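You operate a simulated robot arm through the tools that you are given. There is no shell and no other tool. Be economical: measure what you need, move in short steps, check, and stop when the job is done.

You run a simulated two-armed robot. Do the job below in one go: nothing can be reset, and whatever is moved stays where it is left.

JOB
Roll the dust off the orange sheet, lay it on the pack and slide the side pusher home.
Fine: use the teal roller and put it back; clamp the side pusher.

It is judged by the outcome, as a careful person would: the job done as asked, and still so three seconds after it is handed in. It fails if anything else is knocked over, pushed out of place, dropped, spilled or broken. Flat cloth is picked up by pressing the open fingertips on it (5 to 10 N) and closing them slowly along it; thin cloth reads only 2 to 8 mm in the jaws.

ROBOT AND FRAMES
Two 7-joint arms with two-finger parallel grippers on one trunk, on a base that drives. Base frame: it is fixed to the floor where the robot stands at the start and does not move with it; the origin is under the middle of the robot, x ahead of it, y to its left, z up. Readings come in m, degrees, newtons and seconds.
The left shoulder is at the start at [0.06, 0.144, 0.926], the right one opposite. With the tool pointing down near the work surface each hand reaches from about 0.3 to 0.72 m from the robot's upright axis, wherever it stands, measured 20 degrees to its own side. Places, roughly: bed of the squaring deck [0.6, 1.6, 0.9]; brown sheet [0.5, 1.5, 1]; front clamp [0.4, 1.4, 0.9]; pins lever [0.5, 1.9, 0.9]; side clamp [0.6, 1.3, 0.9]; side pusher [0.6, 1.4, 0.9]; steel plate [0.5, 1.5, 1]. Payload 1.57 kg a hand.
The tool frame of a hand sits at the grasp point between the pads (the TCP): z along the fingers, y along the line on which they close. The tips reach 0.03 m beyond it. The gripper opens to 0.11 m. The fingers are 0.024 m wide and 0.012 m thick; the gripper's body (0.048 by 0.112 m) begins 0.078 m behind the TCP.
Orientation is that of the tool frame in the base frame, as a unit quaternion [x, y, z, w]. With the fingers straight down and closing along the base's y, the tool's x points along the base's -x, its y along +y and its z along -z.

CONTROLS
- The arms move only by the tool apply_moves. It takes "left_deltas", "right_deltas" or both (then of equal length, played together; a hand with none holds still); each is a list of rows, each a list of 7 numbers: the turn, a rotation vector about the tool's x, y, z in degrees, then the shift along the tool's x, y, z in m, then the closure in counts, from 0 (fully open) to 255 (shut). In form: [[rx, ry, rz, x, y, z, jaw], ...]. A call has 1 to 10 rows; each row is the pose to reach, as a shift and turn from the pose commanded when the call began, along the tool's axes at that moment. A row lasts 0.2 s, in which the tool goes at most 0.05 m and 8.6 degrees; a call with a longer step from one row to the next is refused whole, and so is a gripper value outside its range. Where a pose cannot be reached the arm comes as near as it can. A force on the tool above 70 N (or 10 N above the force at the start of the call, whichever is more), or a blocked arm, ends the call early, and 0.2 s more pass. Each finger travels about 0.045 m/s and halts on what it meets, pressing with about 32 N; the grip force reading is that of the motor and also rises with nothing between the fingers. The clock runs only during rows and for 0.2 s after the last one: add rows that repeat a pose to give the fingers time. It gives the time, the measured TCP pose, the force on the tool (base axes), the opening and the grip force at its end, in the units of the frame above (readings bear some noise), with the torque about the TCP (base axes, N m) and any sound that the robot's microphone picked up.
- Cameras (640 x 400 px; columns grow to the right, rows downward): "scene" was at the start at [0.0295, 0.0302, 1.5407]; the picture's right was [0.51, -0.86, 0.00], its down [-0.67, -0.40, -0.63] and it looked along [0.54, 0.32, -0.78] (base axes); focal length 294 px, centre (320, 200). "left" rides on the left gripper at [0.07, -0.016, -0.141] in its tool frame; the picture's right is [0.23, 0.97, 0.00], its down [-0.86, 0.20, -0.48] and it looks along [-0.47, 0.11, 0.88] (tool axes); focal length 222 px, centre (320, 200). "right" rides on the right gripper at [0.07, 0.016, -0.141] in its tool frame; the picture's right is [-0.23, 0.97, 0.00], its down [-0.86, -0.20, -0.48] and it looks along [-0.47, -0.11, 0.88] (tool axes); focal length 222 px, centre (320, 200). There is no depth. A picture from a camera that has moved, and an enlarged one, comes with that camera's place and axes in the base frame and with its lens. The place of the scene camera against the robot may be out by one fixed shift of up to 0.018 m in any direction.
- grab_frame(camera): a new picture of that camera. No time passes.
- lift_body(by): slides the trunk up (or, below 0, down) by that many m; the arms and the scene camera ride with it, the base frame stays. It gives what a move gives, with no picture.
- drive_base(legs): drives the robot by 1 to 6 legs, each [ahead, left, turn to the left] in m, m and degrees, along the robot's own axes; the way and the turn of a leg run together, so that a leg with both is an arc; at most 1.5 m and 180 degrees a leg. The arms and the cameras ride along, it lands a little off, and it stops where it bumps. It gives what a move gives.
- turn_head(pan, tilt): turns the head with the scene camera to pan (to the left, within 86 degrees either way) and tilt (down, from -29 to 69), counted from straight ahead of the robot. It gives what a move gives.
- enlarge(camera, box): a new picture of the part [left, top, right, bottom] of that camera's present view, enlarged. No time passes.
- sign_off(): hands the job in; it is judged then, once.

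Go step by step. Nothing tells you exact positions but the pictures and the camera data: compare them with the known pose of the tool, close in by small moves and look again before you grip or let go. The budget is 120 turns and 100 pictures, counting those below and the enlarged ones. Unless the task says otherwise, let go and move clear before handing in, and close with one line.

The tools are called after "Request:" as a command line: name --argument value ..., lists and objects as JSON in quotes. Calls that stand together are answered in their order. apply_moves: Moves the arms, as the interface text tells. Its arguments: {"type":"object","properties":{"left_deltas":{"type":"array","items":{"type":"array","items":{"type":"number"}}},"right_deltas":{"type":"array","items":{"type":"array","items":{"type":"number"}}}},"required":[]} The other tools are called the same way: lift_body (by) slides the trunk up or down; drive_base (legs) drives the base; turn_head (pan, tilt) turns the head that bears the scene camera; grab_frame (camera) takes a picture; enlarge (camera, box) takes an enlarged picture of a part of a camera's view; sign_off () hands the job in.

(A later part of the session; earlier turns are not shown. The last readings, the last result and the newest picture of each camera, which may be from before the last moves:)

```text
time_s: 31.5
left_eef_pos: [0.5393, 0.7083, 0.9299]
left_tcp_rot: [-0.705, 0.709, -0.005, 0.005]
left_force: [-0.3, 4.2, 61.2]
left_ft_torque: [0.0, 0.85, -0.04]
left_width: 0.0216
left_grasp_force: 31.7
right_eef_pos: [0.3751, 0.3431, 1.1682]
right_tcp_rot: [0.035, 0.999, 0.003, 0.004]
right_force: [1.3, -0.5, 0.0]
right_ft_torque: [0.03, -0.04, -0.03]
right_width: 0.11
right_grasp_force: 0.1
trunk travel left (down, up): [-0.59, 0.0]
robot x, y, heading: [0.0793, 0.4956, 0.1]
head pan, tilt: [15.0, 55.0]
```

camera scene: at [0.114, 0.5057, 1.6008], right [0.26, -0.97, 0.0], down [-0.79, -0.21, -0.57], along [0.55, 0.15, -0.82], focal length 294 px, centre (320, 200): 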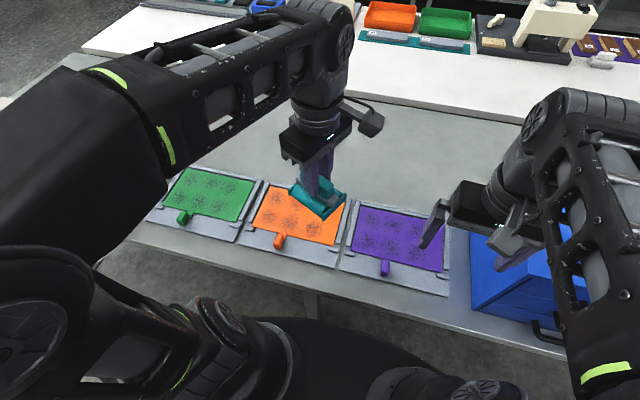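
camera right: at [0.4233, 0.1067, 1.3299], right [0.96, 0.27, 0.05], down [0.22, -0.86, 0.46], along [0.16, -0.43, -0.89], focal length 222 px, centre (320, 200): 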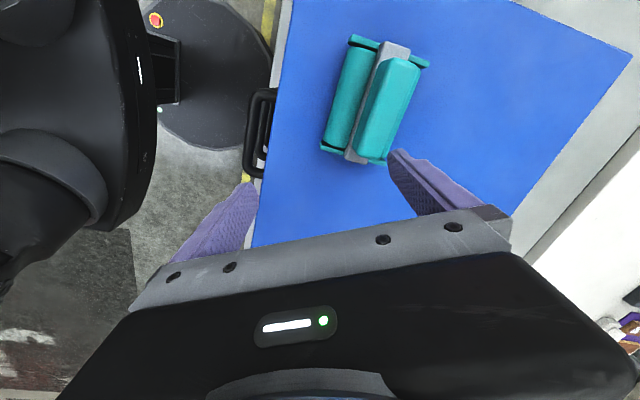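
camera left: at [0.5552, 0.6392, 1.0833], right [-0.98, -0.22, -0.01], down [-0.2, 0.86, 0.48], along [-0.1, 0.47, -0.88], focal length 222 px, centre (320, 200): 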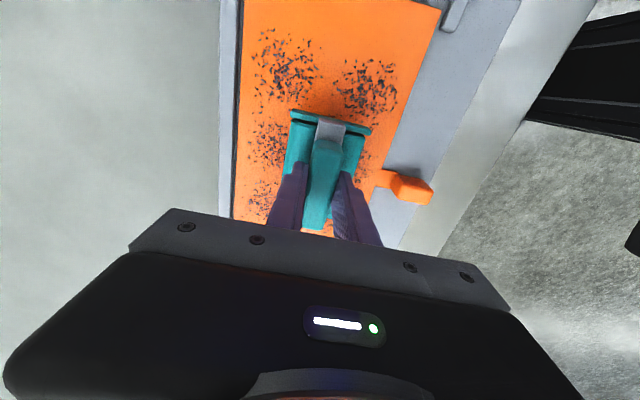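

Contact is at about z=0.934; it is stiff (~12 N/mm), so I ease back to a light press and roll the middle column back and forth.

Request:
apply_moves --left_deltas '[[0, 0, 0, 0, 0, -0.0045, 220], [0, 0, 0, 0, -0.015, -0.0043, 220], [0, 0, 0, 0, -0.035, -0.0043, 220], [0, 0, 0, 0, -0.015, -0.0043, 220], [0, 0, 0, 0, 0.005, -0.0043, 220], [0, 0, 0, 0, 0.025, -0.0043, 220], [0, 0, 0, 0, 0.038, -0.0043, 220], [0, 0, 0, 0, 0.038, -0.0043, 220]]'

Request:
grab_frame --camera "left"

```text
time_s: 33.3
left_eef_pos: [0.5016, 0.7087, 0.9298]
left_tcp_rot: [-0.704, 0.71, -0.003, 0.003]
left_force: [2.3, -0.9, 16.2]
left_ft_torque: [0.05, 0.23, -0.02]
left_width: 0.0217
left_grasp_force: 32.4
right_eef_pos: [0.3774, 0.3437, 1.1668]
right_tcp_rot: [0.034, 0.999, 0.002, 0.005]
right_force: [0.2, 0.3, -0.1]
right_ft_torque: [0.0, -0.02, -0.03]
right_width: 0.11
right_grasp_force: 0.1
trunk travel left (down, up): [-0.59, 0.0]
robot x, y, heading: [0.081, 0.4973, 0.0]
head pan, tilt: [15.0, 55.0]
```

```text
67 pictures are left
camera left: at [0.517, 0.638, 1.0708], right [-0.98, -0.22, -0.01], down [-0.2, 0.86, 0.48], along [-0.1, 0.47, -0.88], focal length 222 px, centre (320, 200)
```

left: 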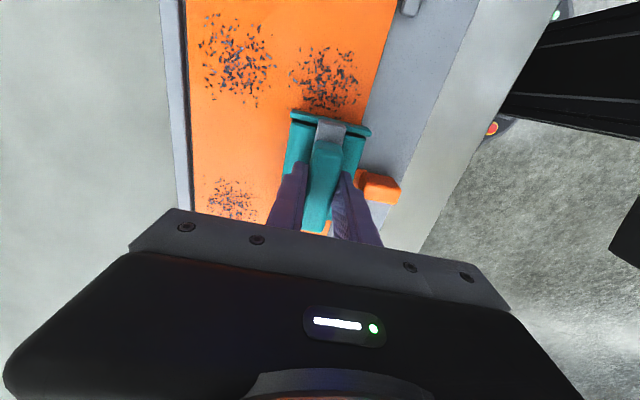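

The middle column is clean. Lift slightly, shift right by 6.5 cm, and roll that column.

Request:
apply_moves --left_deltas '[[0, 0, 0, 0, 0, -0.012, 220], [0, 0, 0, 0.035, -0.01, -0.012, 220], [0, 0, 0, 0.066, -0.01, -0.012, 220], [0, 0, 0, 0.066, -0.01, -0.005, 220], [0, 0, 0, 0.066, -0.005, 0.0002, 220], [0, 0, 0, 0.066, 0.0, 0.0002, 220], [0, 0, 0, 0.066, -0.025, 0.0002, 220], [0, 0, 0, 0.066, -0.05, 0.0002, 220], [0, 0, 0, 0.066, -0.073, 0.0002, 220], [0, 0, 0, 0.066, -0.073, 0.0002, 220]]'

Request:
grab_frame --camera "left"

```text
time_s: 35.5
left_eef_pos: [0.5749, 0.6419, 0.9298]
left_tcp_rot: [-0.704, 0.71, -0.002, 0.002]
left_force: [1.1, -0.2, 5.9]
left_ft_torque: [0.06, 0.1, 0.0]
left_width: 0.0217
left_grasp_force: 31.7
right_eef_pos: [0.3778, 0.3439, 1.1662]
right_tcp_rot: [0.035, 0.999, 0.002, 0.003]
right_force: [-0.6, -0.1, 0.5]
right_ft_torque: [0.0, 0.01, 0.02]
right_width: 0.1098
right_grasp_force: 0.1
trunk travel left (down, up): [-0.59, 0.0]
robot x, y, heading: [0.0847, 0.4993, 0.2]
head pan, tilt: [15.0, 55.0]
```

```text
66 pictures are left
camera left: at [0.5895, 0.5715, 1.071], right [-0.98, -0.22, -0.01], down [-0.2, 0.86, 0.48], along [-0.1, 0.47, -0.88], focal length 222 px, centre (320, 200)
```

left: 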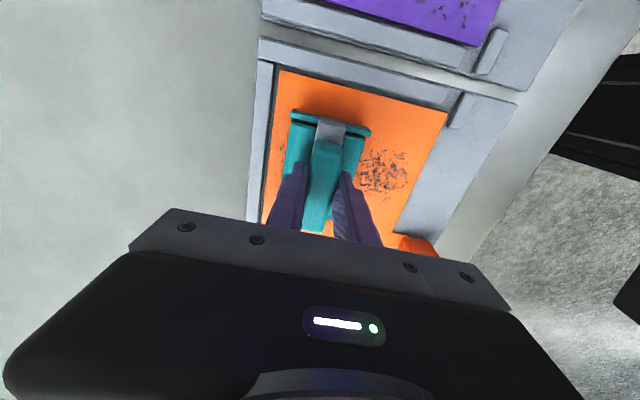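

Rolling back over the front patch with a touch more pressure.

Request:
apply_moves --left_deltas '[[0, 0, 0, 0, 0.0, 0.0007, 220], [0, 0, 0, 0, 0.02, 0.0007, 220], [0, 0, 0, 0, 0.04, 0.0007, 220], [0, 0, 0, 0, 0.06, 0.0007, 220], [0, 0, 0, 0, 0.08, 0.0005, 220], [0, 0, 0, 0, 0.06, 0.0005, 220], [0, 0, 0, 0, 0.04, 0.0005, 220], [0, 0, 0, 0, 0.06, 0.0005, 220], [0, 0, 0, 0, 0.08, 0.0005, 220], [0, 0, 0, 0, 0.08, 0.0005, 220]]'

Request:
grab_frame --camera "left"

```text
time_s: 37.7
left_eef_pos: [0.4917, 0.6438, 0.9298]
left_tcp_rot: [-0.704, 0.711, -0.002, 0.002]
left_force: [-1.5, -1.1, 25.9]
left_ft_torque: [0.02, 0.42, -0.08]
left_width: 0.0216
left_grasp_force: 31.8
right_eef_pos: [0.3774, 0.3446, 1.1673]
right_tcp_rot: [0.035, 0.999, 0.002, 0.004]
right_force: [-0.3, 0.6, -0.4]
right_ft_torque: [0.01, 0.04, 0.01]
right_width: 0.1098
right_grasp_force: 0.0
trunk travel left (down, up): [-0.59, 0.0]
robot x, y, heading: [0.0785, 0.4964, 0.0]
head pan, tilt: [15.0, 55.0]
```

```text
65 pictures are left
camera left: at [0.5073, 0.5721, 1.0708], right [-0.98, -0.22, -0.01], down [-0.2, 0.86, 0.48], along [-0.1, 0.47, -0.88], focal length 222 px, centre (320, 200)
```

left: 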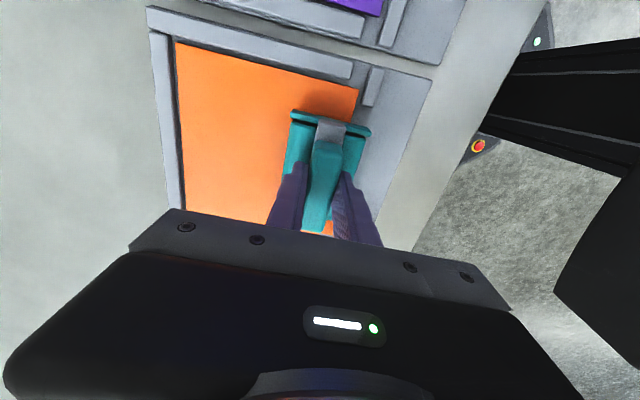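

Right column clean. Now the left column.

Request:
apply_moves --left_deltas '[[0, 0, 0, 0, -0.01, -0.015, 220], [0, 0, 0, -0.045, -0.01, -0.015, 220], [0, 0, 0, -0.09, -0.01, -0.015, 220], [0, 0, 0, -0.122, -0.015, -0.015, 220], [0, 0, 0, -0.122, -0.015, -0.008, 220], [0, 0, 0, -0.122, -0.015, -0.0005, 220], [0, 0, 0, -0.122, -0.04, -0.0005, 220], [0, 0, 0, -0.122, -0.065, -0.0003, 220], [0, 0, 0, -0.122, -0.083, 0.0005, 220], [0, 0, 0, -0.122, -0.083, 0.0005, 220]]'

Request:
apply_moves --left_deltas '[[0, 0, 0, 0, 0.02, 0.0, 220], [0, 0, 0, 0, 0.04, 0.0, 220], [0, 0, 0, 0, 0.06, 0.0, 220], [0, 0, 0, 0, 0.08, -0.0002, 220], [0, 0, 0, 0, 0.06, -0.0002, 220], [0, 0, 0, 0, 0.04, -0.0002, 220], [0, 0, 0, 0, 0.06, -0.0002, 220], [0, 0, 0, 0, 0.08, -0.0002, 220], [0, 0, 0, 0.05, 0.07, -0.03, 220]]'

Request:
grab_frame --camera "left"

```text
time_s: 39.9
left_eef_pos: [0.5692, 0.7642, 0.9307]
left_tcp_rot: [-0.704, 0.71, -0.003, 0.004]
left_force: [1.1, 3.7, 18.0]
left_ft_torque: [-0.09, 0.24, -0.05]
left_width: 0.0216
left_grasp_force: 32.1
left hand out of reach, approached as far as the arm can: row 9, 10
right_eef_pos: [0.3777, 0.3442, 1.1667]
right_tcp_rot: [0.034, 0.999, 0.002, 0.003]
right_force: [0.3, -1.1, -0.6]
right_ft_torque: [0.03, 0.02, 0.02]
right_width: 0.1102
right_grasp_force: 0.0
trunk travel left (down, up): [-0.59, 0.0]
robot x, y, heading: [0.0798, 0.4957, 0.1]
head pan, tilt: [15.0, 55.0]
```

```text
refused: row 9 steps farther than a row can; nothing moved
```

```text
64 pictures are left
camera left: at [0.584, 0.6926, 1.0709], right [-0.98, -0.22, -0.01], down [-0.2, 0.86, 0.48], along [-0.1, 0.47, -0.88], focal length 222 px, centre (320, 200)
```

left: 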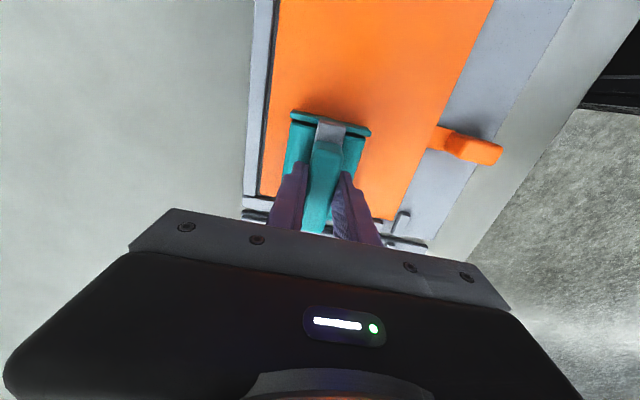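

Request:
apply_moves --left_deltas '[[0, 0, 0, 0, 0.02, 0.0, 220], [0, 0, 0, 0, 0.04, 0.0, 220], [0, 0, 0, 0, 0.06, 0.0, 220], [0, 0, 0, 0, 0.075, -0.0002, 220], [0, 0, 0, 0, 0.055, -0.0002, 220], [0, 0, 0, 0, 0.035, -0.0002, 220], [0, 0, 0, 0, 0.055, -0.0002, 220], [0, 0, 0, 0, 0.075, -0.0002, 220]]'

Request:
apply_moves --left_deltas '[[0, 0, 0, 0, 0, -0.04, 220], [0, 0, 0, 0, 0, -0.08, 220], [0, 0, 0, 0.0, 0, -0.12, 220], [0, 0, 0, 0.04, 0, -0.14, 220], [0, 0, 0, 0.08, 0.01, -0.16, 220], [0, 0, 0, 0.12, 0.02, -0.18, 220], [0, 0, 0, 0.16, 0.03, -0.2, 220], [0, 0, 0, 0.18, 0.04, -0.22, 220], [0, 0, 0, 0.18, 0.04, -0.25, 220]]'

Request:
enlarge --camera "scene" --box '[200, 155, 360, 255]'

```text
time_s: 41.7
left_eef_pos: [0.4977, 0.7645, 0.9299]
left_tcp_rot: [-0.704, 0.711, -0.004, 0.006]
left_force: [14.4, 0.5, 32.4]
left_ft_torque: [0.3, -0.13, -0.37]
left_width: 0.0216
left_grasp_force: 31.5
right_eef_pos: [0.3797, 0.3429, 1.1664]
right_tcp_rot: [0.035, 0.999, 0.003, 0.002]
right_force: [0.5, 0.1, 0.1]
right_ft_torque: [-0.01, 0.0, 0.02]
right_width: 0.1101
right_grasp_force: 0.1
trunk travel left (down, up): [-0.59, 0.0]
robot x, y, heading: [0.0776, 0.497, -0.0]
head pan, tilt: [15.0, 55.0]
```

```text
time_s: 43.7
left_eef_pos: [0.4526, 0.5886, 1.1762]
left_tcp_rot: [-0.705, 0.71, -0.003, 0.002]
left_force: [0.5, -0.1, -2.5]
left_ft_torque: [-0.05, 0.01, -0.02]
left_width: 0.0218
left_grasp_force: 31.3
right_eef_pos: [0.3789, 0.3452, 1.1666]
right_tcp_rot: [0.035, 0.999, 0.002, 0.003]
right_force: [-1.3, -0.1, 1.0]
right_ft_torque: [-0.03, 0.02, -0.03]
right_width: 0.1101
right_grasp_force: 0.2
trunk travel left (down, up): [-0.59, 0.0]
robot x, y, heading: [0.0817, 0.4993, -0.0]
head pan, tilt: [15.0, 55.0]
```

```text
4.00 times, centred on (280, 205) of scene
camera zoom: at [0.114, 0.5076, 1.6008], right [0.26, -0.97, 0.0], down [-0.79, -0.21, -0.57], along [0.55, 0.15, -0.82], focal length 1176 px, centre (480, 180)
```

zoom: 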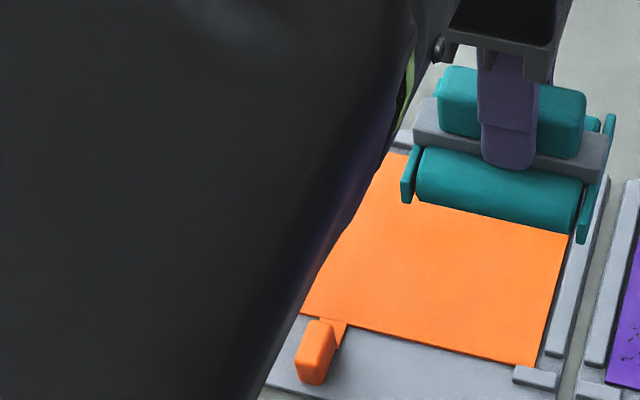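

The visible part is clean. Raise and drive back to the cabinet to return the roller to its original spot (0.476, 0.105, square).

Request:
apply_moves --left_deltas '[[0, 0, 0, 0, -0.01, -0.008, 220], [0, 0, 0, 0, -0.023, -0.017, 220], [0, 0, 0, 0, -0.023, -0.017, 220]]'

Request:
drive_base --legs '[[0, -0.485, 0]]'

Request:
turn_head --pan 25 --tilt 45

Request:
grab_frame --camera "scene"

Request:
grab_frame --camera "left"

```text
time_s: 44.5
left_eef_pos: [0.4751, 0.5838, 1.1962]
left_tcp_rot: [-0.704, 0.71, -0.006, 0.006]
left_force: [-0.4, -0.2, -3.5]
left_ft_torque: [0.04, 0.0, 0.0]
left_width: 0.0215
left_grasp_force: 32.1
right_eef_pos: [0.378, 0.3438, 1.1665]
right_tcp_rot: [0.035, 0.999, 0.003, 0.004]
right_force: [-0.4, -0.1, -0.5]
right_ft_torque: [0.02, -0.06, 0.01]
right_width: 0.1098
right_grasp_force: 0.1
trunk travel left (down, up): [-0.59, 0.0]
robot x, y, heading: [0.0803, 0.4977, -0.1]
head pan, tilt: [15.0, 55.0]
```

```text
time_s: 47.4
left_eef_pos: [0.4749, 0.0869, 1.1959]
left_tcp_rot: [-0.702, 0.712, -0.005, 0.005]
left_force: [0.5, 0.0, -2.8]
left_ft_torque: [0.01, 0.02, -0.01]
left_width: 0.0217
left_grasp_force: 31.8
right_eef_pos: [0.3763, -0.1536, 1.1669]
right_tcp_rot: [0.039, 0.999, 0.002, 0.003]
right_force: [-0.3, -0.5, 0.1]
right_ft_torque: [0.01, -0.03, -0.03]
right_width: 0.1098
right_grasp_force: 0.0
trunk travel left (down, up): [-0.59, 0.0]
robot x, y, heading: [0.0751, -0.0021, -0.5]
head pan, tilt: [15.0, 55.0]
```

```text
time_s: 48.1
left_eef_pos: [0.4753, 0.0859, 1.1951]
left_tcp_rot: [-0.702, 0.712, -0.006, 0.004]
left_force: [-0.7, -0.4, -3.0]
left_ft_torque: [-0.02, -0.02, 0.08]
left_width: 0.0217
left_grasp_force: 31.6
right_eef_pos: [0.3749, -0.1525, 1.1662]
right_tcp_rot: [0.039, 0.999, 0.003, 0.003]
right_force: [0.2, -0.7, -0.9]
right_ft_torque: [-0.02, 0.02, 0.03]
right_width: 0.1101
right_grasp_force: 0.1
trunk travel left (down, up): [-0.59, 0.0]
robot x, y, heading: [0.0774, -0.0016, -0.3]
head pan, tilt: [25.0, 45.0]
```

```text
62 pictures are left
camera scene: at [0.1172, 0.0254, 1.6142], right [0.42, -0.91, 0.0], down [-0.64, -0.29, -0.71], along [0.64, 0.29, -0.71], focal length 294 px, centre (320, 200)
```

scene: 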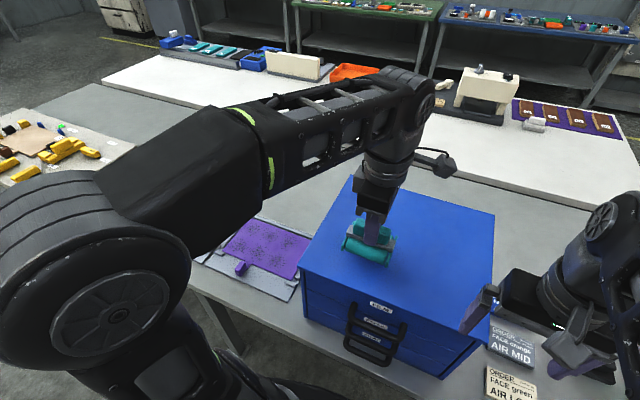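

```text
61 pictures are left
camera left: at [0.4879, 0.0162, 1.3367], right [-0.98, -0.21, -0.01], down [-0.19, 0.86, 0.47], along [-0.09, 0.47, -0.88], focal length 222 px, centre (320, 200)
```

left: 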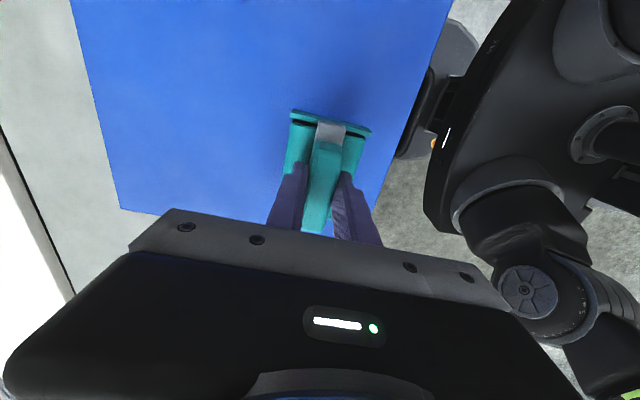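

Shift 19 mm left and lower to the top.

Request:
apply_moves --left_deltas '[[0, 0, -0.5, -0.019, 0, 0, 220], [0, 0, -0.5, -0.019, 0, 0.012, 220], [0, 0, -0.5, -0.019, 0, 0.02, 220], [0, 0, -0.5, -0.019, 0, 0.023, 220], [0, 0, -0.5, -0.019, 0, 0.024, 220]]'

```text
time_s: 49.3
left_eef_pos: [0.4761, 0.1056, 1.1713]
left_tcp_rot: [-0.705, 0.709, -0.006, 0.004]
left_force: [1.0, -0.2, -2.7]
left_ft_torque: [0.02, -0.03, 0.01]
left_width: 0.0216
left_grasp_force: 32.2
right_eef_pos: [0.3764, -0.1545, 1.1674]
right_tcp_rot: [0.04, 0.999, 0.001, 0.003]
right_force: [-0.2, -0.3, 0.7]
right_ft_torque: [0.0, -0.02, 0.01]
right_width: 0.1101
right_grasp_force: 0.0
trunk travel left (down, up): [-0.59, 0.0]
robot x, y, heading: [0.0769, -0.0033, -0.3]
head pan, tilt: [25.0, 45.0]
```

Request:
apply_moves --left_deltas '[[0, 0, 0, 0, 0, 0.001, 220], [0, 0, 0, 0, 0, 0.002, 220], [0, 0, 0, 0, 0, 0.0025, 220]]'

```text
time_s: 50.1
left_eef_pos: [0.4756, 0.1059, 1.1687]
left_tcp_rot: [-0.705, 0.709, -0.006, 0.004]
left_force: [-0.2, -0.3, -3.2]
left_ft_torque: [-0.03, -0.04, 0.03]
left_width: 0.022
left_grasp_force: 31.6
right_eef_pos: [0.3758, -0.1537, 1.1665]
right_tcp_rot: [0.039, 0.999, 0.002, 0.003]
right_force: [-0.6, 0.3, 0.4]
right_ft_torque: [0.04, -0.01, 0.02]
right_width: 0.1101
right_grasp_force: 0.0
trunk travel left (down, up): [-0.59, 0.0]
robot x, y, heading: [0.0757, -0.0007, -0.2]
head pan, tilt: [25.0, 45.0]
```

Request:
apply_moves --left_deltas '[[0, 0, 0, 0, 0, 0.001, 220], [0, 0, 0, 0, 0, 0.0018, 220]]'

```text
time_s: 50.7
left_eef_pos: [0.476, 0.105, 1.1685]
left_tcp_rot: [-0.704, 0.71, -0.006, 0.004]
left_force: [0.4, -0.5, -0.7]
left_ft_torque: [0.0, 0.05, 0.04]
left_width: 0.0217
left_grasp_force: 31.9
right_eef_pos: [0.3759, -0.154, 1.1667]
right_tcp_rot: [0.039, 0.999, 0.003, 0.005]
right_force: [-1.1, -0.6, 0.2]
right_ft_torque: [0.0, 0.0, 0.02]
right_width: 0.11
right_grasp_force: 0.1
trunk travel left (down, up): [-0.59, 0.0]
robot x, y, heading: [0.0755, 0.0001, -0.4]
head pan, tilt: [25.0, 45.0]
```

Just touching. Open wide, then leave along the roller's axis to the left.

Request:
apply_moves --left_deltas '[[0, 0, 0, 0, 0, 0.0005, 160], [0, 0, 0, 0, 0, 0.0, 100], [0, 0, 0, 0, 0, 0, 40], [0, 0, 0, 0, 0, 0, 0], [0, 0, 0, 0, 0, 0, 0], [0, 0, 0, 0, 0, 0, 0], [0, 0, 0, 0, 0, 0, 0], [0, 0, 0, 0, 0, -0.012, 0]]'

Request:
apply_moves --left_deltas '[[0, 0, 0, -0.04, 0, 0, 0], [0, 0, 0, -0.08, 0, 0, 0], [0, 0, 0, -0.12, 0, 0, 0], [0, 0, 0, -0.16, 0, 0, 0], [0, 0, 0, -0.2, 0, 0, 0], [0, 0, 0, -0.24, 0, 0, 0], [0, 0, 0, -0.24, 0, 0, 0]]'

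Request:
grab_frame --camera "scene"

```text
time_s: 52.5
left_eef_pos: [0.4762, 0.107, 1.1807]
left_tcp_rot: [-0.704, 0.71, -0.005, 0.004]
left_force: [0.4, 0.0, -0.2]
left_ft_torque: [-0.03, -0.01, 0.03]
left_width: 0.11
left_grasp_force: 0.0
right_eef_pos: [0.3753, -0.1546, 1.1684]
right_tcp_rot: [0.039, 0.999, 0.003, 0.004]
right_force: [-0.3, -0.3, -1.1]
right_ft_torque: [0.0, -0.03, -0.02]
right_width: 0.11
right_grasp_force: 0.1
trunk travel left (down, up): [-0.59, 0.0]
robot x, y, heading: [0.077, 0.0022, -0.0]
head pan, tilt: [25.0, 45.0]
```

```text
time_s: 54.1
left_eef_pos: [0.4781, 0.3467, 1.1794]
left_tcp_rot: [-0.704, 0.71, -0.006, 0.005]
left_force: [-0.4, -0.2, -0.1]
left_ft_torque: [0.01, -0.02, -0.01]
left_width: 0.1099
left_grasp_force: 0.0
right_eef_pos: [0.376, -0.1559, 1.1659]
right_tcp_rot: [0.039, 0.999, 0.003, 0.004]
right_force: [0.3, -0.4, -0.5]
right_ft_torque: [0.01, -0.02, 0.0]
right_width: 0.1101
right_grasp_force: 0.0
trunk travel left (down, up): [-0.59, 0.0]
robot x, y, heading: [0.0757, -0.001, -0.5]
head pan, tilt: [25.0, 45.0]
```

```text
60 pictures are left
camera scene: at [0.1169, 0.0245, 1.6143], right [0.42, -0.91, 0.0], down [-0.64, -0.29, -0.71], along [0.64, 0.29, -0.71], focal length 294 px, centre (320, 200)
```

scene: 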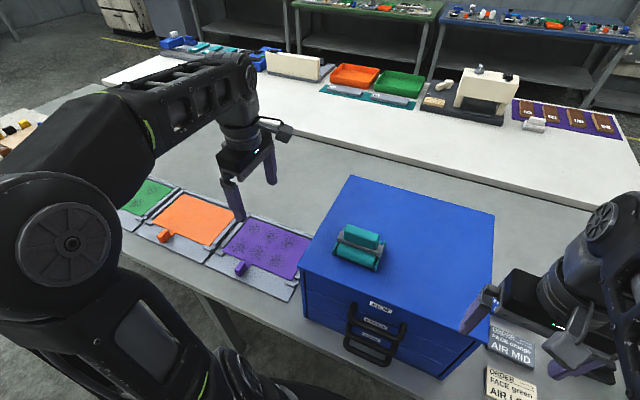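

Roller is back square on the cabinet. Checking the orange sheet for leftover dust.

Request:
enlarge --camera "scene" --box '[112, 170, 272, 270]'

```text
4.00 times, centred on (192, 220) of scene
camera zoom: at [0.1169, 0.0245, 1.6143], right [0.42, -0.91, 0.0], down [-0.64, -0.29, -0.71], along [0.64, 0.29, -0.71], focal length 1176 px, centre (832, 120)
```

zoom: 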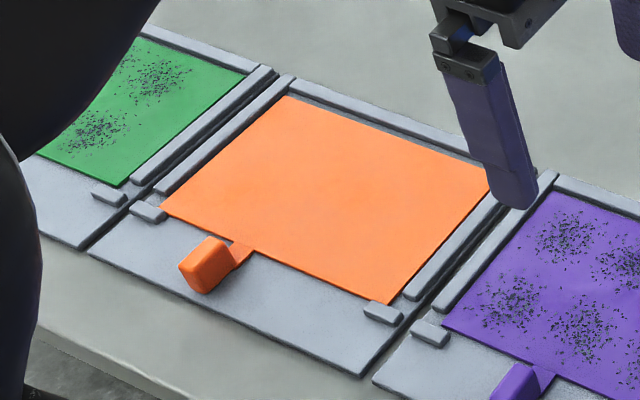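

The sheet is clean. I'll drive left beside it and study the deck before lifting the sheet.

Request:
drive_base --legs '[[0, 0.9, 0]]'

Request:
turn_head --pan 50 --tilt 45

Request:
grab_frame --camera "scene"

```text
time_s: 58.8
left_eef_pos: [0.494, 1.2307, 1.1795]
left_tcp_rot: [-0.699, 0.715, -0.006, 0.003]
left_force: [0.3, -0.2, 0.6]
left_ft_torque: [0.0, 0.01, -0.01]
left_width: 0.1099
left_grasp_force: 0.1
right_eef_pos: [0.3856, 0.7315, 1.1669]
right_tcp_rot: [0.045, 0.999, 0.002, 0.003]
right_force: [0.4, -0.8, 0.3]
right_ft_torque: [-0.03, 0.02, 0.04]
right_width: 0.1099
right_grasp_force: 0.0
trunk travel left (down, up): [-0.59, 0.0]
robot x, y, heading: [0.0902, 0.8917, -1.3]
head pan, tilt: [25.0, 45.0]
```

```text
time_s: 59.7
left_eef_pos: [0.4949, 1.2319, 1.1786]
left_tcp_rot: [-0.699, 0.715, -0.005, 0.003]
left_force: [-0.3, 0.8, 0.3]
left_ft_torque: [-0.02, -0.04, 0.0]
left_width: 0.1101
left_grasp_force: 0.1
right_eef_pos: [0.3861, 0.7311, 1.1678]
right_tcp_rot: [0.045, 0.999, 0.003, 0.004]
right_force: [-0.3, -0.3, -0.5]
right_ft_torque: [0.0, -0.01, 0.02]
right_width: 0.11
right_grasp_force: 0.2
trunk travel left (down, up): [-0.59, 0.0]
robot x, y, heading: [0.0914, 0.8885, -1.0]
head pan, tilt: [50.0, 45.0]
```

```text
58 pictures are left
camera scene: at [0.1087, 0.9424, 1.6142], right [0.75, -0.66, 0.0], down [-0.47, -0.53, -0.71], along [0.47, 0.53, -0.71], focal length 294 px, centre (320, 200)
```

scene: 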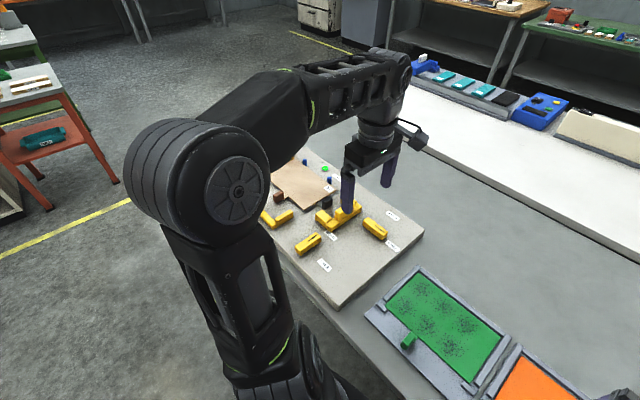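

Request:
drive_base --legs '[[0, 0.55, 1]]'

Request:
turn_head --pan 20 --tilt 55

Request:
grab_frame --camera "scene"

```text
time_s: 62.9
left_eef_pos: [0.4975, 1.7942, 1.1775]
left_tcp_rot: [-0.705, 0.71, -0.006, 0.003]
left_force: [0.3, 0.7, 0.0]
left_ft_torque: [-0.04, 0.01, 0.0]
left_width: 0.1097
left_grasp_force: 0.0
right_eef_pos: [0.3957, 1.294, 1.1664]
right_tcp_rot: [0.038, 0.999, 0.002, 0.004]
right_force: [-0.2, 0.4, 0.0]
right_ft_torque: [-0.03, -0.02, -0.03]
right_width: 0.1099
right_grasp_force: 0.0
trunk travel left (down, up): [-0.59, 0.0]
robot x, y, heading: [0.0994, 1.4456, -0.1]
head pan, tilt: [50.0, 45.0]
```

```text
time_s: 63.9
left_eef_pos: [0.4981, 1.7926, 1.1798]
left_tcp_rot: [-0.704, 0.71, -0.006, 0.004]
left_force: [-0.3, -0.1, -0.4]
left_ft_torque: [0.01, 0.01, 0.02]
left_width: 0.1103
left_grasp_force: 0.0
right_eef_pos: [0.395, 1.2929, 1.1674]
right_tcp_rot: [0.038, 0.999, 0.003, 0.004]
right_force: [-0.2, -0.3, -0.6]
right_ft_torque: [0.0, -0.01, 0.02]
right_width: 0.1101
right_grasp_force: 0.1
trunk travel left (down, up): [-0.59, 0.0]
robot x, y, heading: [0.097, 1.4449, -0.4]
head pan, tilt: [20.0, 55.0]
```

```text
57 pictures are left
camera scene: at [0.1303, 1.462, 1.6008], right [0.34, -0.94, 0.0], down [-0.77, -0.28, -0.57], along [0.54, 0.19, -0.82], focal length 294 px, centre (320, 200)
```

scene: 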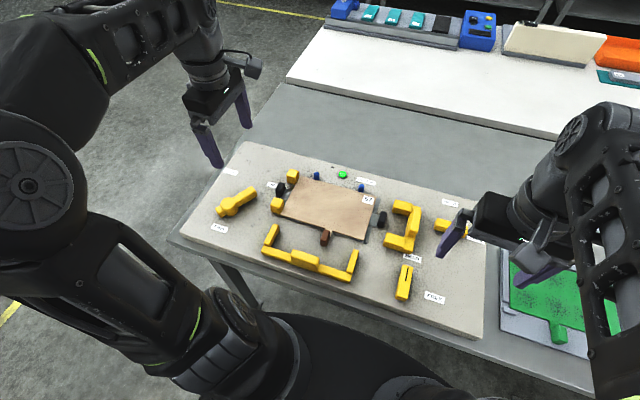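

Request:
enlarge --camera "scene" --box '[180, 140, 500, 340]'

Request:
enlarge --camera "scene" --box '[240, 150, 400, 250]'

Request:
enlarge --camera "scene" --box '[350, 190, 494, 310]'

```text
2.00 times, centred on (340, 240) of scene
camera zoom: at [0.1303, 1.462, 1.6008], right [0.34, -0.94, 0.0], down [-0.77, -0.28, -0.57], along [0.54, 0.19, -0.82], focal length 588 px, centre (280, 120)
```

zoom: 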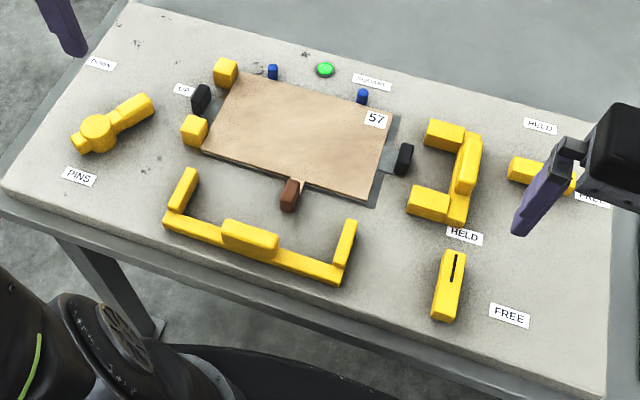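

```text
4.00 times, centred on (320, 200) of scene
camera zoom: at [0.1303, 1.462, 1.6008], right [0.34, -0.94, 0.0], down [-0.77, -0.28, -0.57], along [0.54, 0.19, -0.82], focal length 1176 px, centre (320, 200)
```

zoom: 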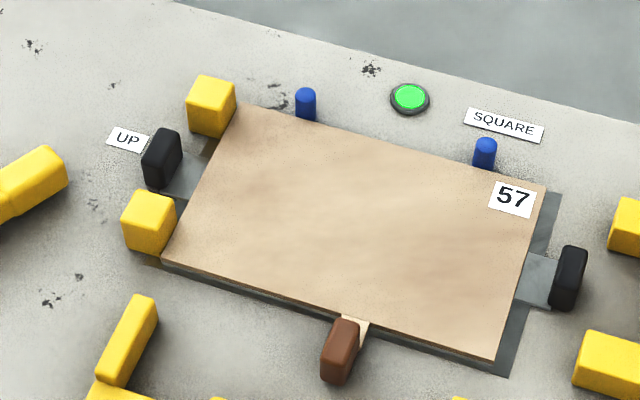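

```text
3.33 times, centred on (422, 250) of scene
camera zoom: at [0.1303, 1.462, 1.6008], right [0.34, -0.94, 0.0], down [-0.77, -0.28, -0.57], along [0.54, 0.19, -0.82], focal length 980 px, centre (-20, 33)
```

zoom: 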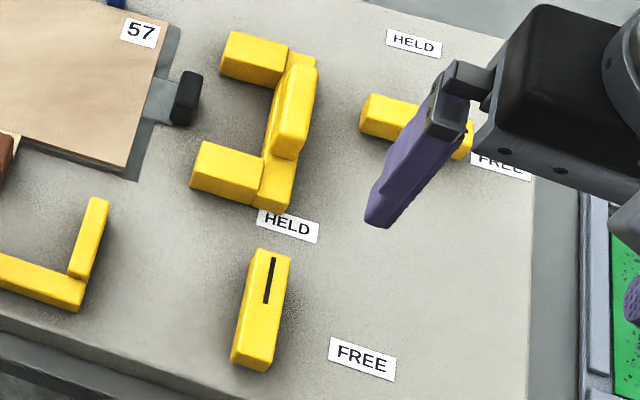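

The deck is clear: plate and brown sheet in the bed (about x 0.50–0.65, y 1.47–1.71), side pusher on the right, and side clamp at far right. One look at the side clamp from the right wrist before going for the sheet.

Request:
grab_frame --camera "right"

```text
53 pictures are left
camera right: at [0.3267, 1.3139, 1.3081], right [0.3, 0.95, 0.01], down [0.83, -0.27, 0.48], along [0.46, -0.14, -0.88], focal length 222 px, centre (320, 200)
```

right: 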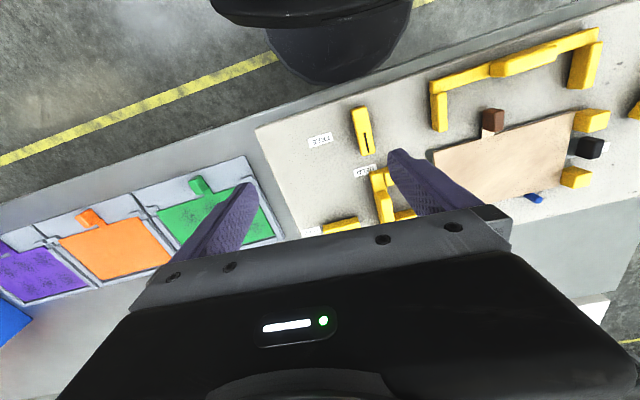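

I'll use the right hand (already closing along y) for the sheet's tab. Driving back to the orange sheet.

Request:
drive_base --legs '[[0, -0.55, 0]]'

Request:
apply_moves --right_deltas '[[0, 0, -4.4, -0.02, 0, 0.03, 0], [0, 0, -4.4, -0.04, 0, 0.07, 0], [0, 0, -4.4, -0.04, 0, 0.11, 0], [0, 0, -4.4, -0.04, 0, 0.11, 0]]'

Request:
grab_frame --camera "right"

Request:
turn_head --pan -25 --tilt 60

Request:
grab_frame --camera "scene"

```text
time_s: 67.0
left_eef_pos: [0.4942, 1.244, 1.1798]
left_tcp_rot: [-0.707, 0.707, -0.005, 0.005]
left_force: [-0.6, -0.2, 0.4]
left_ft_torque: [0.01, -0.01, 0.01]
left_width: 0.1101
left_grasp_force: 0.0
right_eef_pos: [0.3947, 0.7424, 1.1659]
right_tcp_rot: [0.036, 0.999, 0.002, 0.003]
right_force: [0.7, -1.1, 0.5]
right_ft_torque: [0.02, 0.0, -0.02]
right_width: 0.11
right_grasp_force: 0.0
trunk travel left (down, up): [-0.59, 0.0]
robot x, y, heading: [0.0973, 0.8947, -0.3]
head pan, tilt: [20.0, 55.0]
```

```text
time_s: 68.0
left_eef_pos: [0.4934, 1.2442, 1.1804]
left_tcp_rot: [-0.706, 0.708, -0.005, 0.004]
left_force: [0.9, 0.3, 1.3]
left_ft_torque: [0.04, -0.02, -0.01]
left_width: 0.1102
left_grasp_force: 0.0
right_eef_pos: [0.4336, 0.7407, 1.0553]
right_tcp_rot: [-0.002, 1.0, 0.003, 0.004]
right_force: [-0.3, 0.4, 0.0]
right_ft_torque: [-0.02, -0.01, -0.02]
right_width: 0.1102
right_grasp_force: 0.0
trunk travel left (down, up): [-0.59, 0.0]
robot x, y, heading: [0.0958, 0.8941, -0.2]
head pan, tilt: [20.0, 55.0]
```

```text
52 pictures are left
camera right: at [0.3634, 0.7566, 1.1968], right [0.22, 0.97, 0.01], down [0.85, -0.2, 0.48], along [0.47, -0.1, -0.88], focal length 222 px, centre (320, 200)
```

right: 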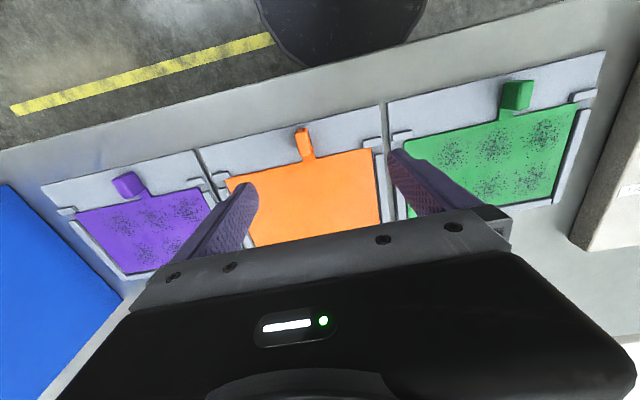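

```text
time_s: 69.2
left_eef_pos: [0.4948, 1.2452, 1.1788]
left_tcp_rot: [-0.706, 0.708, -0.006, 0.005]
left_force: [-0.1, -0.3, 0.0]
left_ft_torque: [-0.04, -0.03, 0.0]
left_width: 0.1099
left_grasp_force: 0.0
right_eef_pos: [0.4337, 0.7406, 1.0557]
right_tcp_rot: [-0.002, 1.0, 0.003, 0.004]
right_force: [-0.1, 0.4, 0.2]
right_ft_torque: [-0.03, -0.01, -0.01]
right_width: 0.1099
right_grasp_force: 0.1
trunk travel left (down, up): [-0.59, 0.0]
robot x, y, heading: [0.0971, 0.8963, -0.2]
head pan, tilt: [-25.0, 60.0]
```

```text
51 pictures are left
camera scene: at [0.1207, 0.8587, 1.5948], right [-0.42, -0.91, 0.0], down [-0.78, 0.37, -0.5], along [0.45, -0.21, -0.87], focal length 294 px, centre (320, 200)
```

scene: 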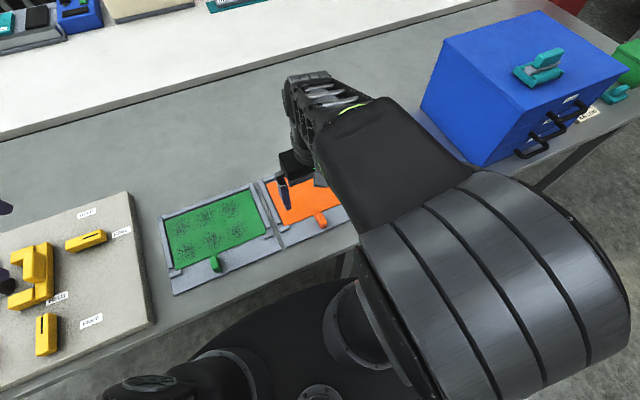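

Tab centre is near (0.433, 0.720). I'll lower above it and check before closing.

Request:
apply_moves --right_deltas '[[0, 0, 0, 0, -0.02, 0.03, 0], [0, 0, 0, 0, -0.02, 0.07, 0], [0, 0, 0, 0, -0.02, 0.11, 100], [0, 0, 0, 0, -0.02, 0.12, 100], [0, 0, 0, 0, -0.02, 0.12, 100], [0, 0, 0, 0, -0.02, 0.12, 100]]'

Request:
grab_frame --camera "right"

Request:
enlarge --camera "scene" --box '[250, 150, 378, 250]'

```text
time_s: 70.6
left_eef_pos: [0.4939, 1.244, 1.1787]
left_tcp_rot: [-0.707, 0.707, -0.006, 0.003]
left_force: [-0.5, 0.3, 0.4]
left_ft_torque: [0.01, 0.01, 0.01]
left_width: 0.1099
left_grasp_force: 0.0
right_eef_pos: [0.4347, 0.721, 0.934]
right_tcp_rot: [-0.002, 1.0, 0.002, 0.004]
right_force: [-0.4, -0.2, -0.2]
right_ft_torque: [0.0, 0.01, -0.02]
right_width: 0.0671
right_grasp_force: 0.1
trunk travel left (down, up): [-0.59, 0.0]
robot x, y, heading: [0.0963, 0.8957, -0.3]
head pan, tilt: [-25.0, 60.0]
```

```text
50 pictures are left
camera right: at [0.3655, 0.7363, 1.0759], right [0.22, 0.97, 0.01], down [0.85, -0.2, 0.48], along [0.47, -0.1, -0.88], focal length 222 px, centre (320, 200)
```

right: 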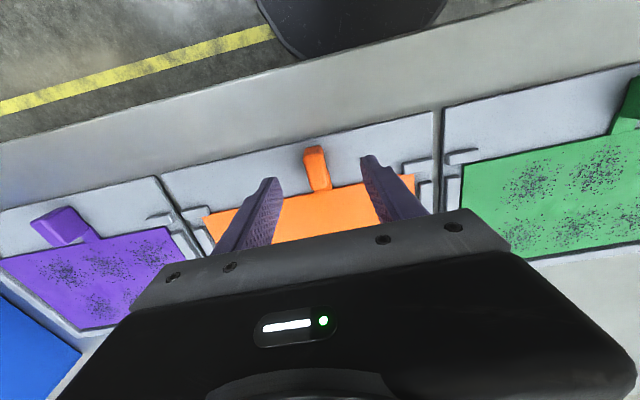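

```text
4.00 times, centred on (314, 200) of scene
camera zoom: at [0.1206, 0.8588, 1.5948], right [-0.42, -0.91, 0.0], down [-0.78, 0.37, -0.5], along [0.45, -0.21, -0.87], focal length 1176 px, centre (344, 200)
```

zoom: 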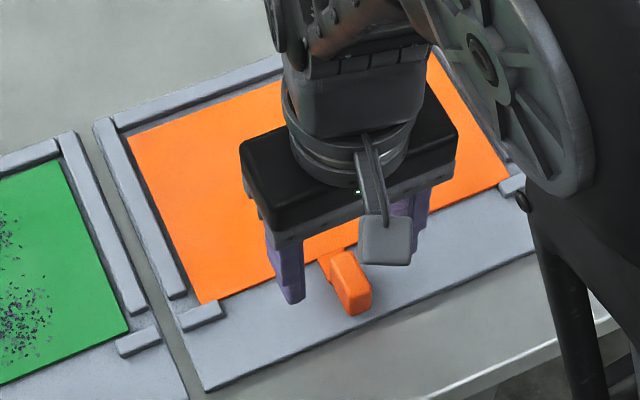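

The tab is centred to within 5 mm. Nudge, lower and close.

Request:
apply_moves --right_deltas '[[0, 0, 0, 0, -0.004, 0.015, 100], [0, 0, 0, 0, -0.004, 0.03, 100], [0, 0, 0, 0, -0.004, 0.038, 100], [0, 0, 0, 0, -0.004, 0.038, 150], [0, 0, 0, 0, -0.004, 0.038, 200], [0, 0, 0, 0, -0.004, 0.038, 230], [0, 0, 0, 0, -0.004, 0.038, 230], [0, 0, 0, 0, -0.004, 0.038, 230]]'

Request:
grab_frame --camera "right"

```text
time_s: 72.4
left_eef_pos: [0.4937, 1.2447, 1.1787]
left_tcp_rot: [-0.706, 0.708, -0.006, 0.004]
left_force: [0.3, 0.1, -0.1]
left_ft_torque: [-0.03, -0.02, 0.04]
left_width: 0.1099
left_grasp_force: 0.0
right_eef_pos: [0.4349, 0.7169, 0.8959]
right_tcp_rot: [-0.001, 1.0, 0.003, 0.003]
right_force: [1.1, -1.5, -0.7]
right_ft_torque: [-0.16, -0.03, -0.16]
right_width: 0.0175
right_grasp_force: 31.1
trunk travel left (down, up): [-0.59, 0.0]
robot x, y, heading: [0.094, 0.8987, -0.3]
head pan, tilt: [-25.0, 60.0]
```

```text
48 pictures are left
camera right: at [0.3659, 0.7327, 1.038], right [0.22, 0.97, 0.01], down [0.85, -0.2, 0.48], along [0.47, -0.1, -0.88], focal length 222 px, centre (320, 200)
```

right: 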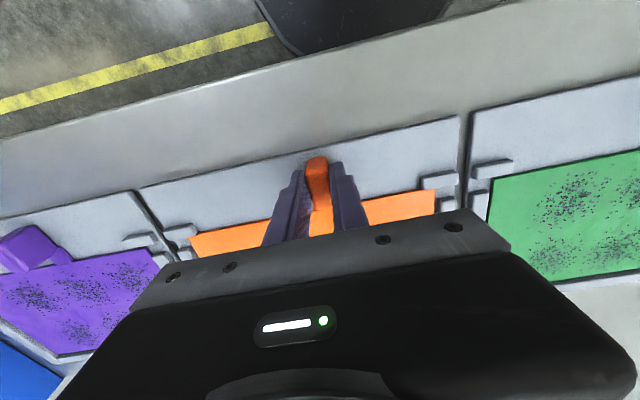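

Tab gripped (17.5 mm). Lift slowly and watch how the sheet behaves.

Request:
apply_moves --right_deltas '[[0, 0, 0, 0, 0, -0.02, 230], [0, 0, 0, 0, 0, -0.04, 230], [0, 0, 0, 0, 0, -0.07, 230], [0, 0, 0, 0, 0, -0.1, 230], [0, 0, 0, 0, 0, -0.13, 230], [0, 0, 0, 0, 0, -0.16, 230], [0, 0, 0, 0, 0, -0.16, 230]]'

Request:
grab_frame --camera "scene"

Request:
grab_frame --camera "right"

```text
time_s: 74.0
left_eef_pos: [0.4944, 1.2438, 1.1783]
left_tcp_rot: [-0.707, 0.707, -0.005, 0.004]
left_force: [0.5, -0.9, -0.5]
left_ft_torque: [0.02, 0.02, 0.0]
left_width: 0.1099
left_grasp_force: 0.1
right_eef_pos: [0.4342, 0.7187, 1.058]
right_tcp_rot: [-0.002, 1.0, 0.002, 0.003]
right_force: [0.4, -0.6, -1.3]
right_ft_torque: [0.01, 0.12, 0.03]
right_width: 0.0176
right_grasp_force: 32.4
trunk travel left (down, up): [-0.59, 0.0]
robot x, y, heading: [0.0937, 0.8965, -0.5]
head pan, tilt: [-25.0, 60.0]
```

```text
47 pictures are left
camera scene: at [0.121, 0.8583, 1.5947], right [-0.42, -0.91, 0.0], down [-0.78, 0.37, -0.5], along [0.45, -0.21, -0.87], focal length 294 px, centre (320, 200)
```

scene: 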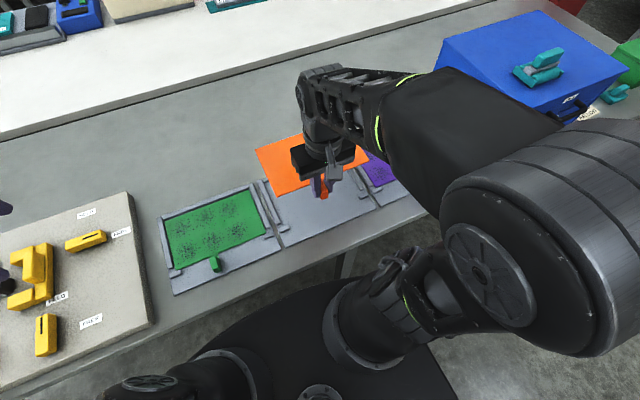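

```text
46 pictures are left
camera right: at [0.3639, 0.7337, 1.1998], right [0.22, 0.97, 0.01], down [0.85, -0.2, 0.48], along [0.47, -0.1, -0.88], focal length 222 px, centre (320, 200)
```

right: 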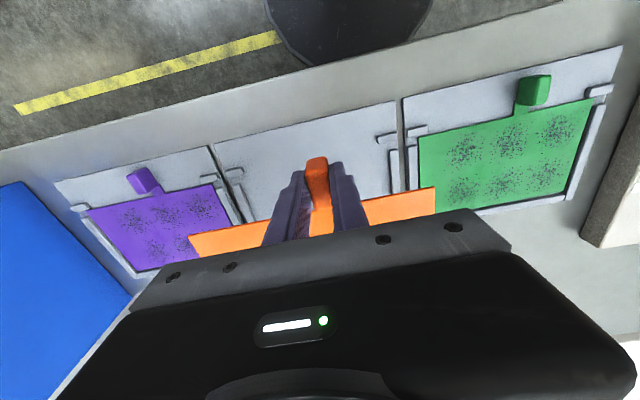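

The sheet is stiff and hangs level. Its front edge is 36 mm ahead of the TCP and its centre 22 mm to the right. Drive left to the deck.

Request:
apply_moves --right_deltas '[[0, 0, 0, 0, 0, -0.03, 230], [0, 0, 0, 0, 0, -0.05, 230]]'

Request:
drive_base --legs '[[0, 0.88, 0.3]]'

Request:
turn_head --pan -25 --tilt 58

Request:
grab_frame --camera "scene"

Request:
grab_frame --camera "right"

```text
time_s: 74.6
left_eef_pos: [0.4928, 1.2439, 1.1796]
left_tcp_rot: [-0.706, 0.708, -0.006, 0.005]
left_force: [-0.1, -0.1, 0.0]
left_ft_torque: [0.01, 0.01, 0.04]
left_width: 0.11
left_grasp_force: 0.1
right_eef_pos: [0.434, 0.7178, 1.1092]
right_tcp_rot: [-0.002, 1.0, 0.002, 0.003]
right_force: [0.1, 0.2, -1.4]
right_ft_torque: [0.03, 0.12, 0.02]
right_width: 0.0173
right_grasp_force: 31.7
trunk travel left (down, up): [-0.59, 0.0]
robot x, y, heading: [0.0972, 0.8941, -0.1]
head pan, tilt: [-25.0, 60.0]
```

```text
time_s: 79.2
left_eef_pos: [0.5017, 2.1104, 1.1791]
left_tcp_rot: [-0.704, 0.71, -0.006, 0.003]
left_force: [0.0, 0.3, 1.4]
left_ft_torque: [-0.02, 0.01, 0.01]
left_width: 0.1099
left_grasp_force: 0.0
right_eef_pos: [0.438, 1.5825, 1.1085]
right_tcp_rot: [0.002, 1.0, 0.002, 0.003]
right_force: [0.5, -0.4, -0.9]
right_ft_torque: [0.02, 0.11, 0.0]
right_width: 0.0173
right_grasp_force: 32.1
trunk travel left (down, up): [-0.59, 0.0]
robot x, y, heading: [0.1041, 1.7655, -0.6]
head pan, tilt: [-25.0, 60.0]
```

```text
time_s: 79.8
left_eef_pos: [0.5012, 2.1096, 1.1784]
left_tcp_rot: [-0.703, 0.711, -0.006, 0.004]
left_force: [0.7, -0.4, -0.1]
left_ft_torque: [-0.02, 0.03, 0.02]
left_width: 0.11
left_grasp_force: 0.0
right_eef_pos: [0.4384, 1.5819, 1.1088]
right_tcp_rot: [0.001, 1.0, 0.002, 0.003]
right_force: [0.5, -0.8, -1.0]
right_ft_torque: [0.06, 0.12, -0.03]
right_width: 0.0175
right_grasp_force: 31.7
trunk travel left (down, up): [-0.59, 0.0]
robot x, y, heading: [0.0988, 1.7615, -0.6]
head pan, tilt: [-25.0, 58.0]
```

```text
45 pictures are left
camera scene: at [0.1272, 1.7248, 1.5971], right [-0.43, -0.9, 0.0], down [-0.77, 0.37, -0.53], along [0.48, -0.23, -0.85], focal length 294 px, centre (320, 200)
```

scene: 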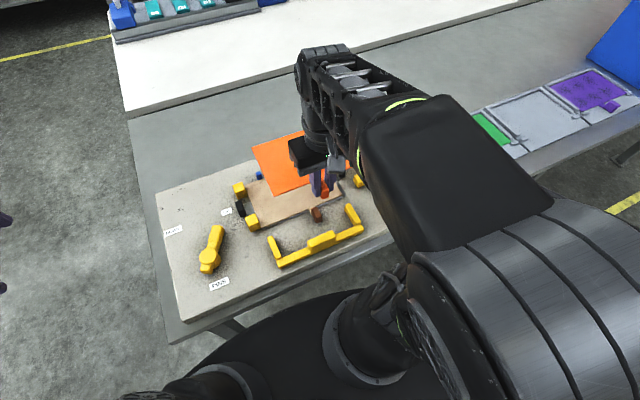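

```text
44 pictures are left
camera right: at [0.3674, 1.5986, 1.2502], right [0.23, 0.97, 0.01], down [0.85, -0.2, 0.48], along [0.47, -0.11, -0.88], focal length 222 px, centre (320, 200)
```

right: 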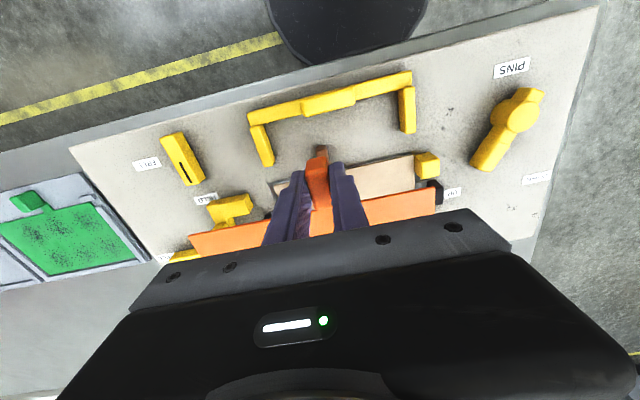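

From the wrist view the brown sheet's front edge is at x≈0.507, y 1.484–1.722. I'll move over it and descend part way, then recheck.

Request:
apply_moves --right_deltas '[[0, 0, 0, -0.014, 0.02, 0.02, 230], [0, 0, 0, -0.027, 0.038, 0.04, 230], [0, 0, 0, -0.027, 0.038, 0.07, 230], [0, 0, 0, -0.027, 0.038, 0.1, 230], [0, 0, 0, -0.027, 0.038, 0.12, 230], [0, 0, 0, -0.027, 0.038, 0.12, 230]]'

Request:
grab_frame --camera "right"

Request:
enlarge --camera "scene" --box '[220, 120, 380, 230]'

```text
time_s: 81.2
left_eef_pos: [0.5023, 2.1089, 1.1792]
left_tcp_rot: [-0.703, 0.711, -0.005, 0.005]
left_force: [0.3, 0.1, 0.1]
left_ft_torque: [-0.04, 0.0, 0.01]
left_width: 0.1099
left_grasp_force: 0.0
right_eef_pos: [0.4654, 1.6211, 0.9882]
right_tcp_rot: [0.002, 1.0, 0.002, 0.004]
right_force: [-0.7, 0.3, -1.0]
right_ft_torque: [0.02, 0.14, 0.01]
right_width: 0.0172
right_grasp_force: 32.0
trunk travel left (down, up): [-0.59, 0.0]
robot x, y, heading: [0.1026, 1.7623, -0.5]
head pan, tilt: [-25.0, 58.0]
```

```text
43 pictures are left
camera right: at [0.3952, 1.6375, 1.1295], right [0.23, 0.97, 0.01], down [0.85, -0.2, 0.48], along [0.47, -0.11, -0.88], focal length 222 px, centre (320, 200)
```

right: 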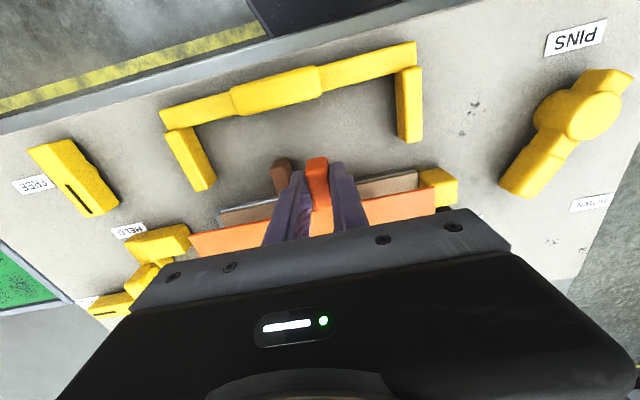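

```text
3.64 times, centred on (300, 175) of scene
camera zoom: at [0.1271, 1.725, 1.5971], right [-0.43, -0.9, 0.0], down [-0.77, 0.37, -0.53], along [0.48, -0.23, -0.85], focal length 1069 px, centre (393, 291)
```

zoom: 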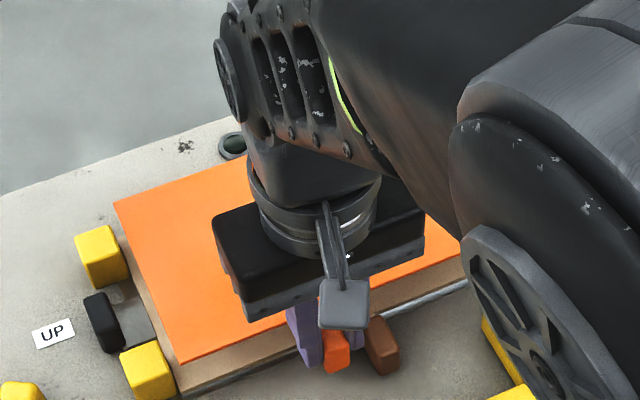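

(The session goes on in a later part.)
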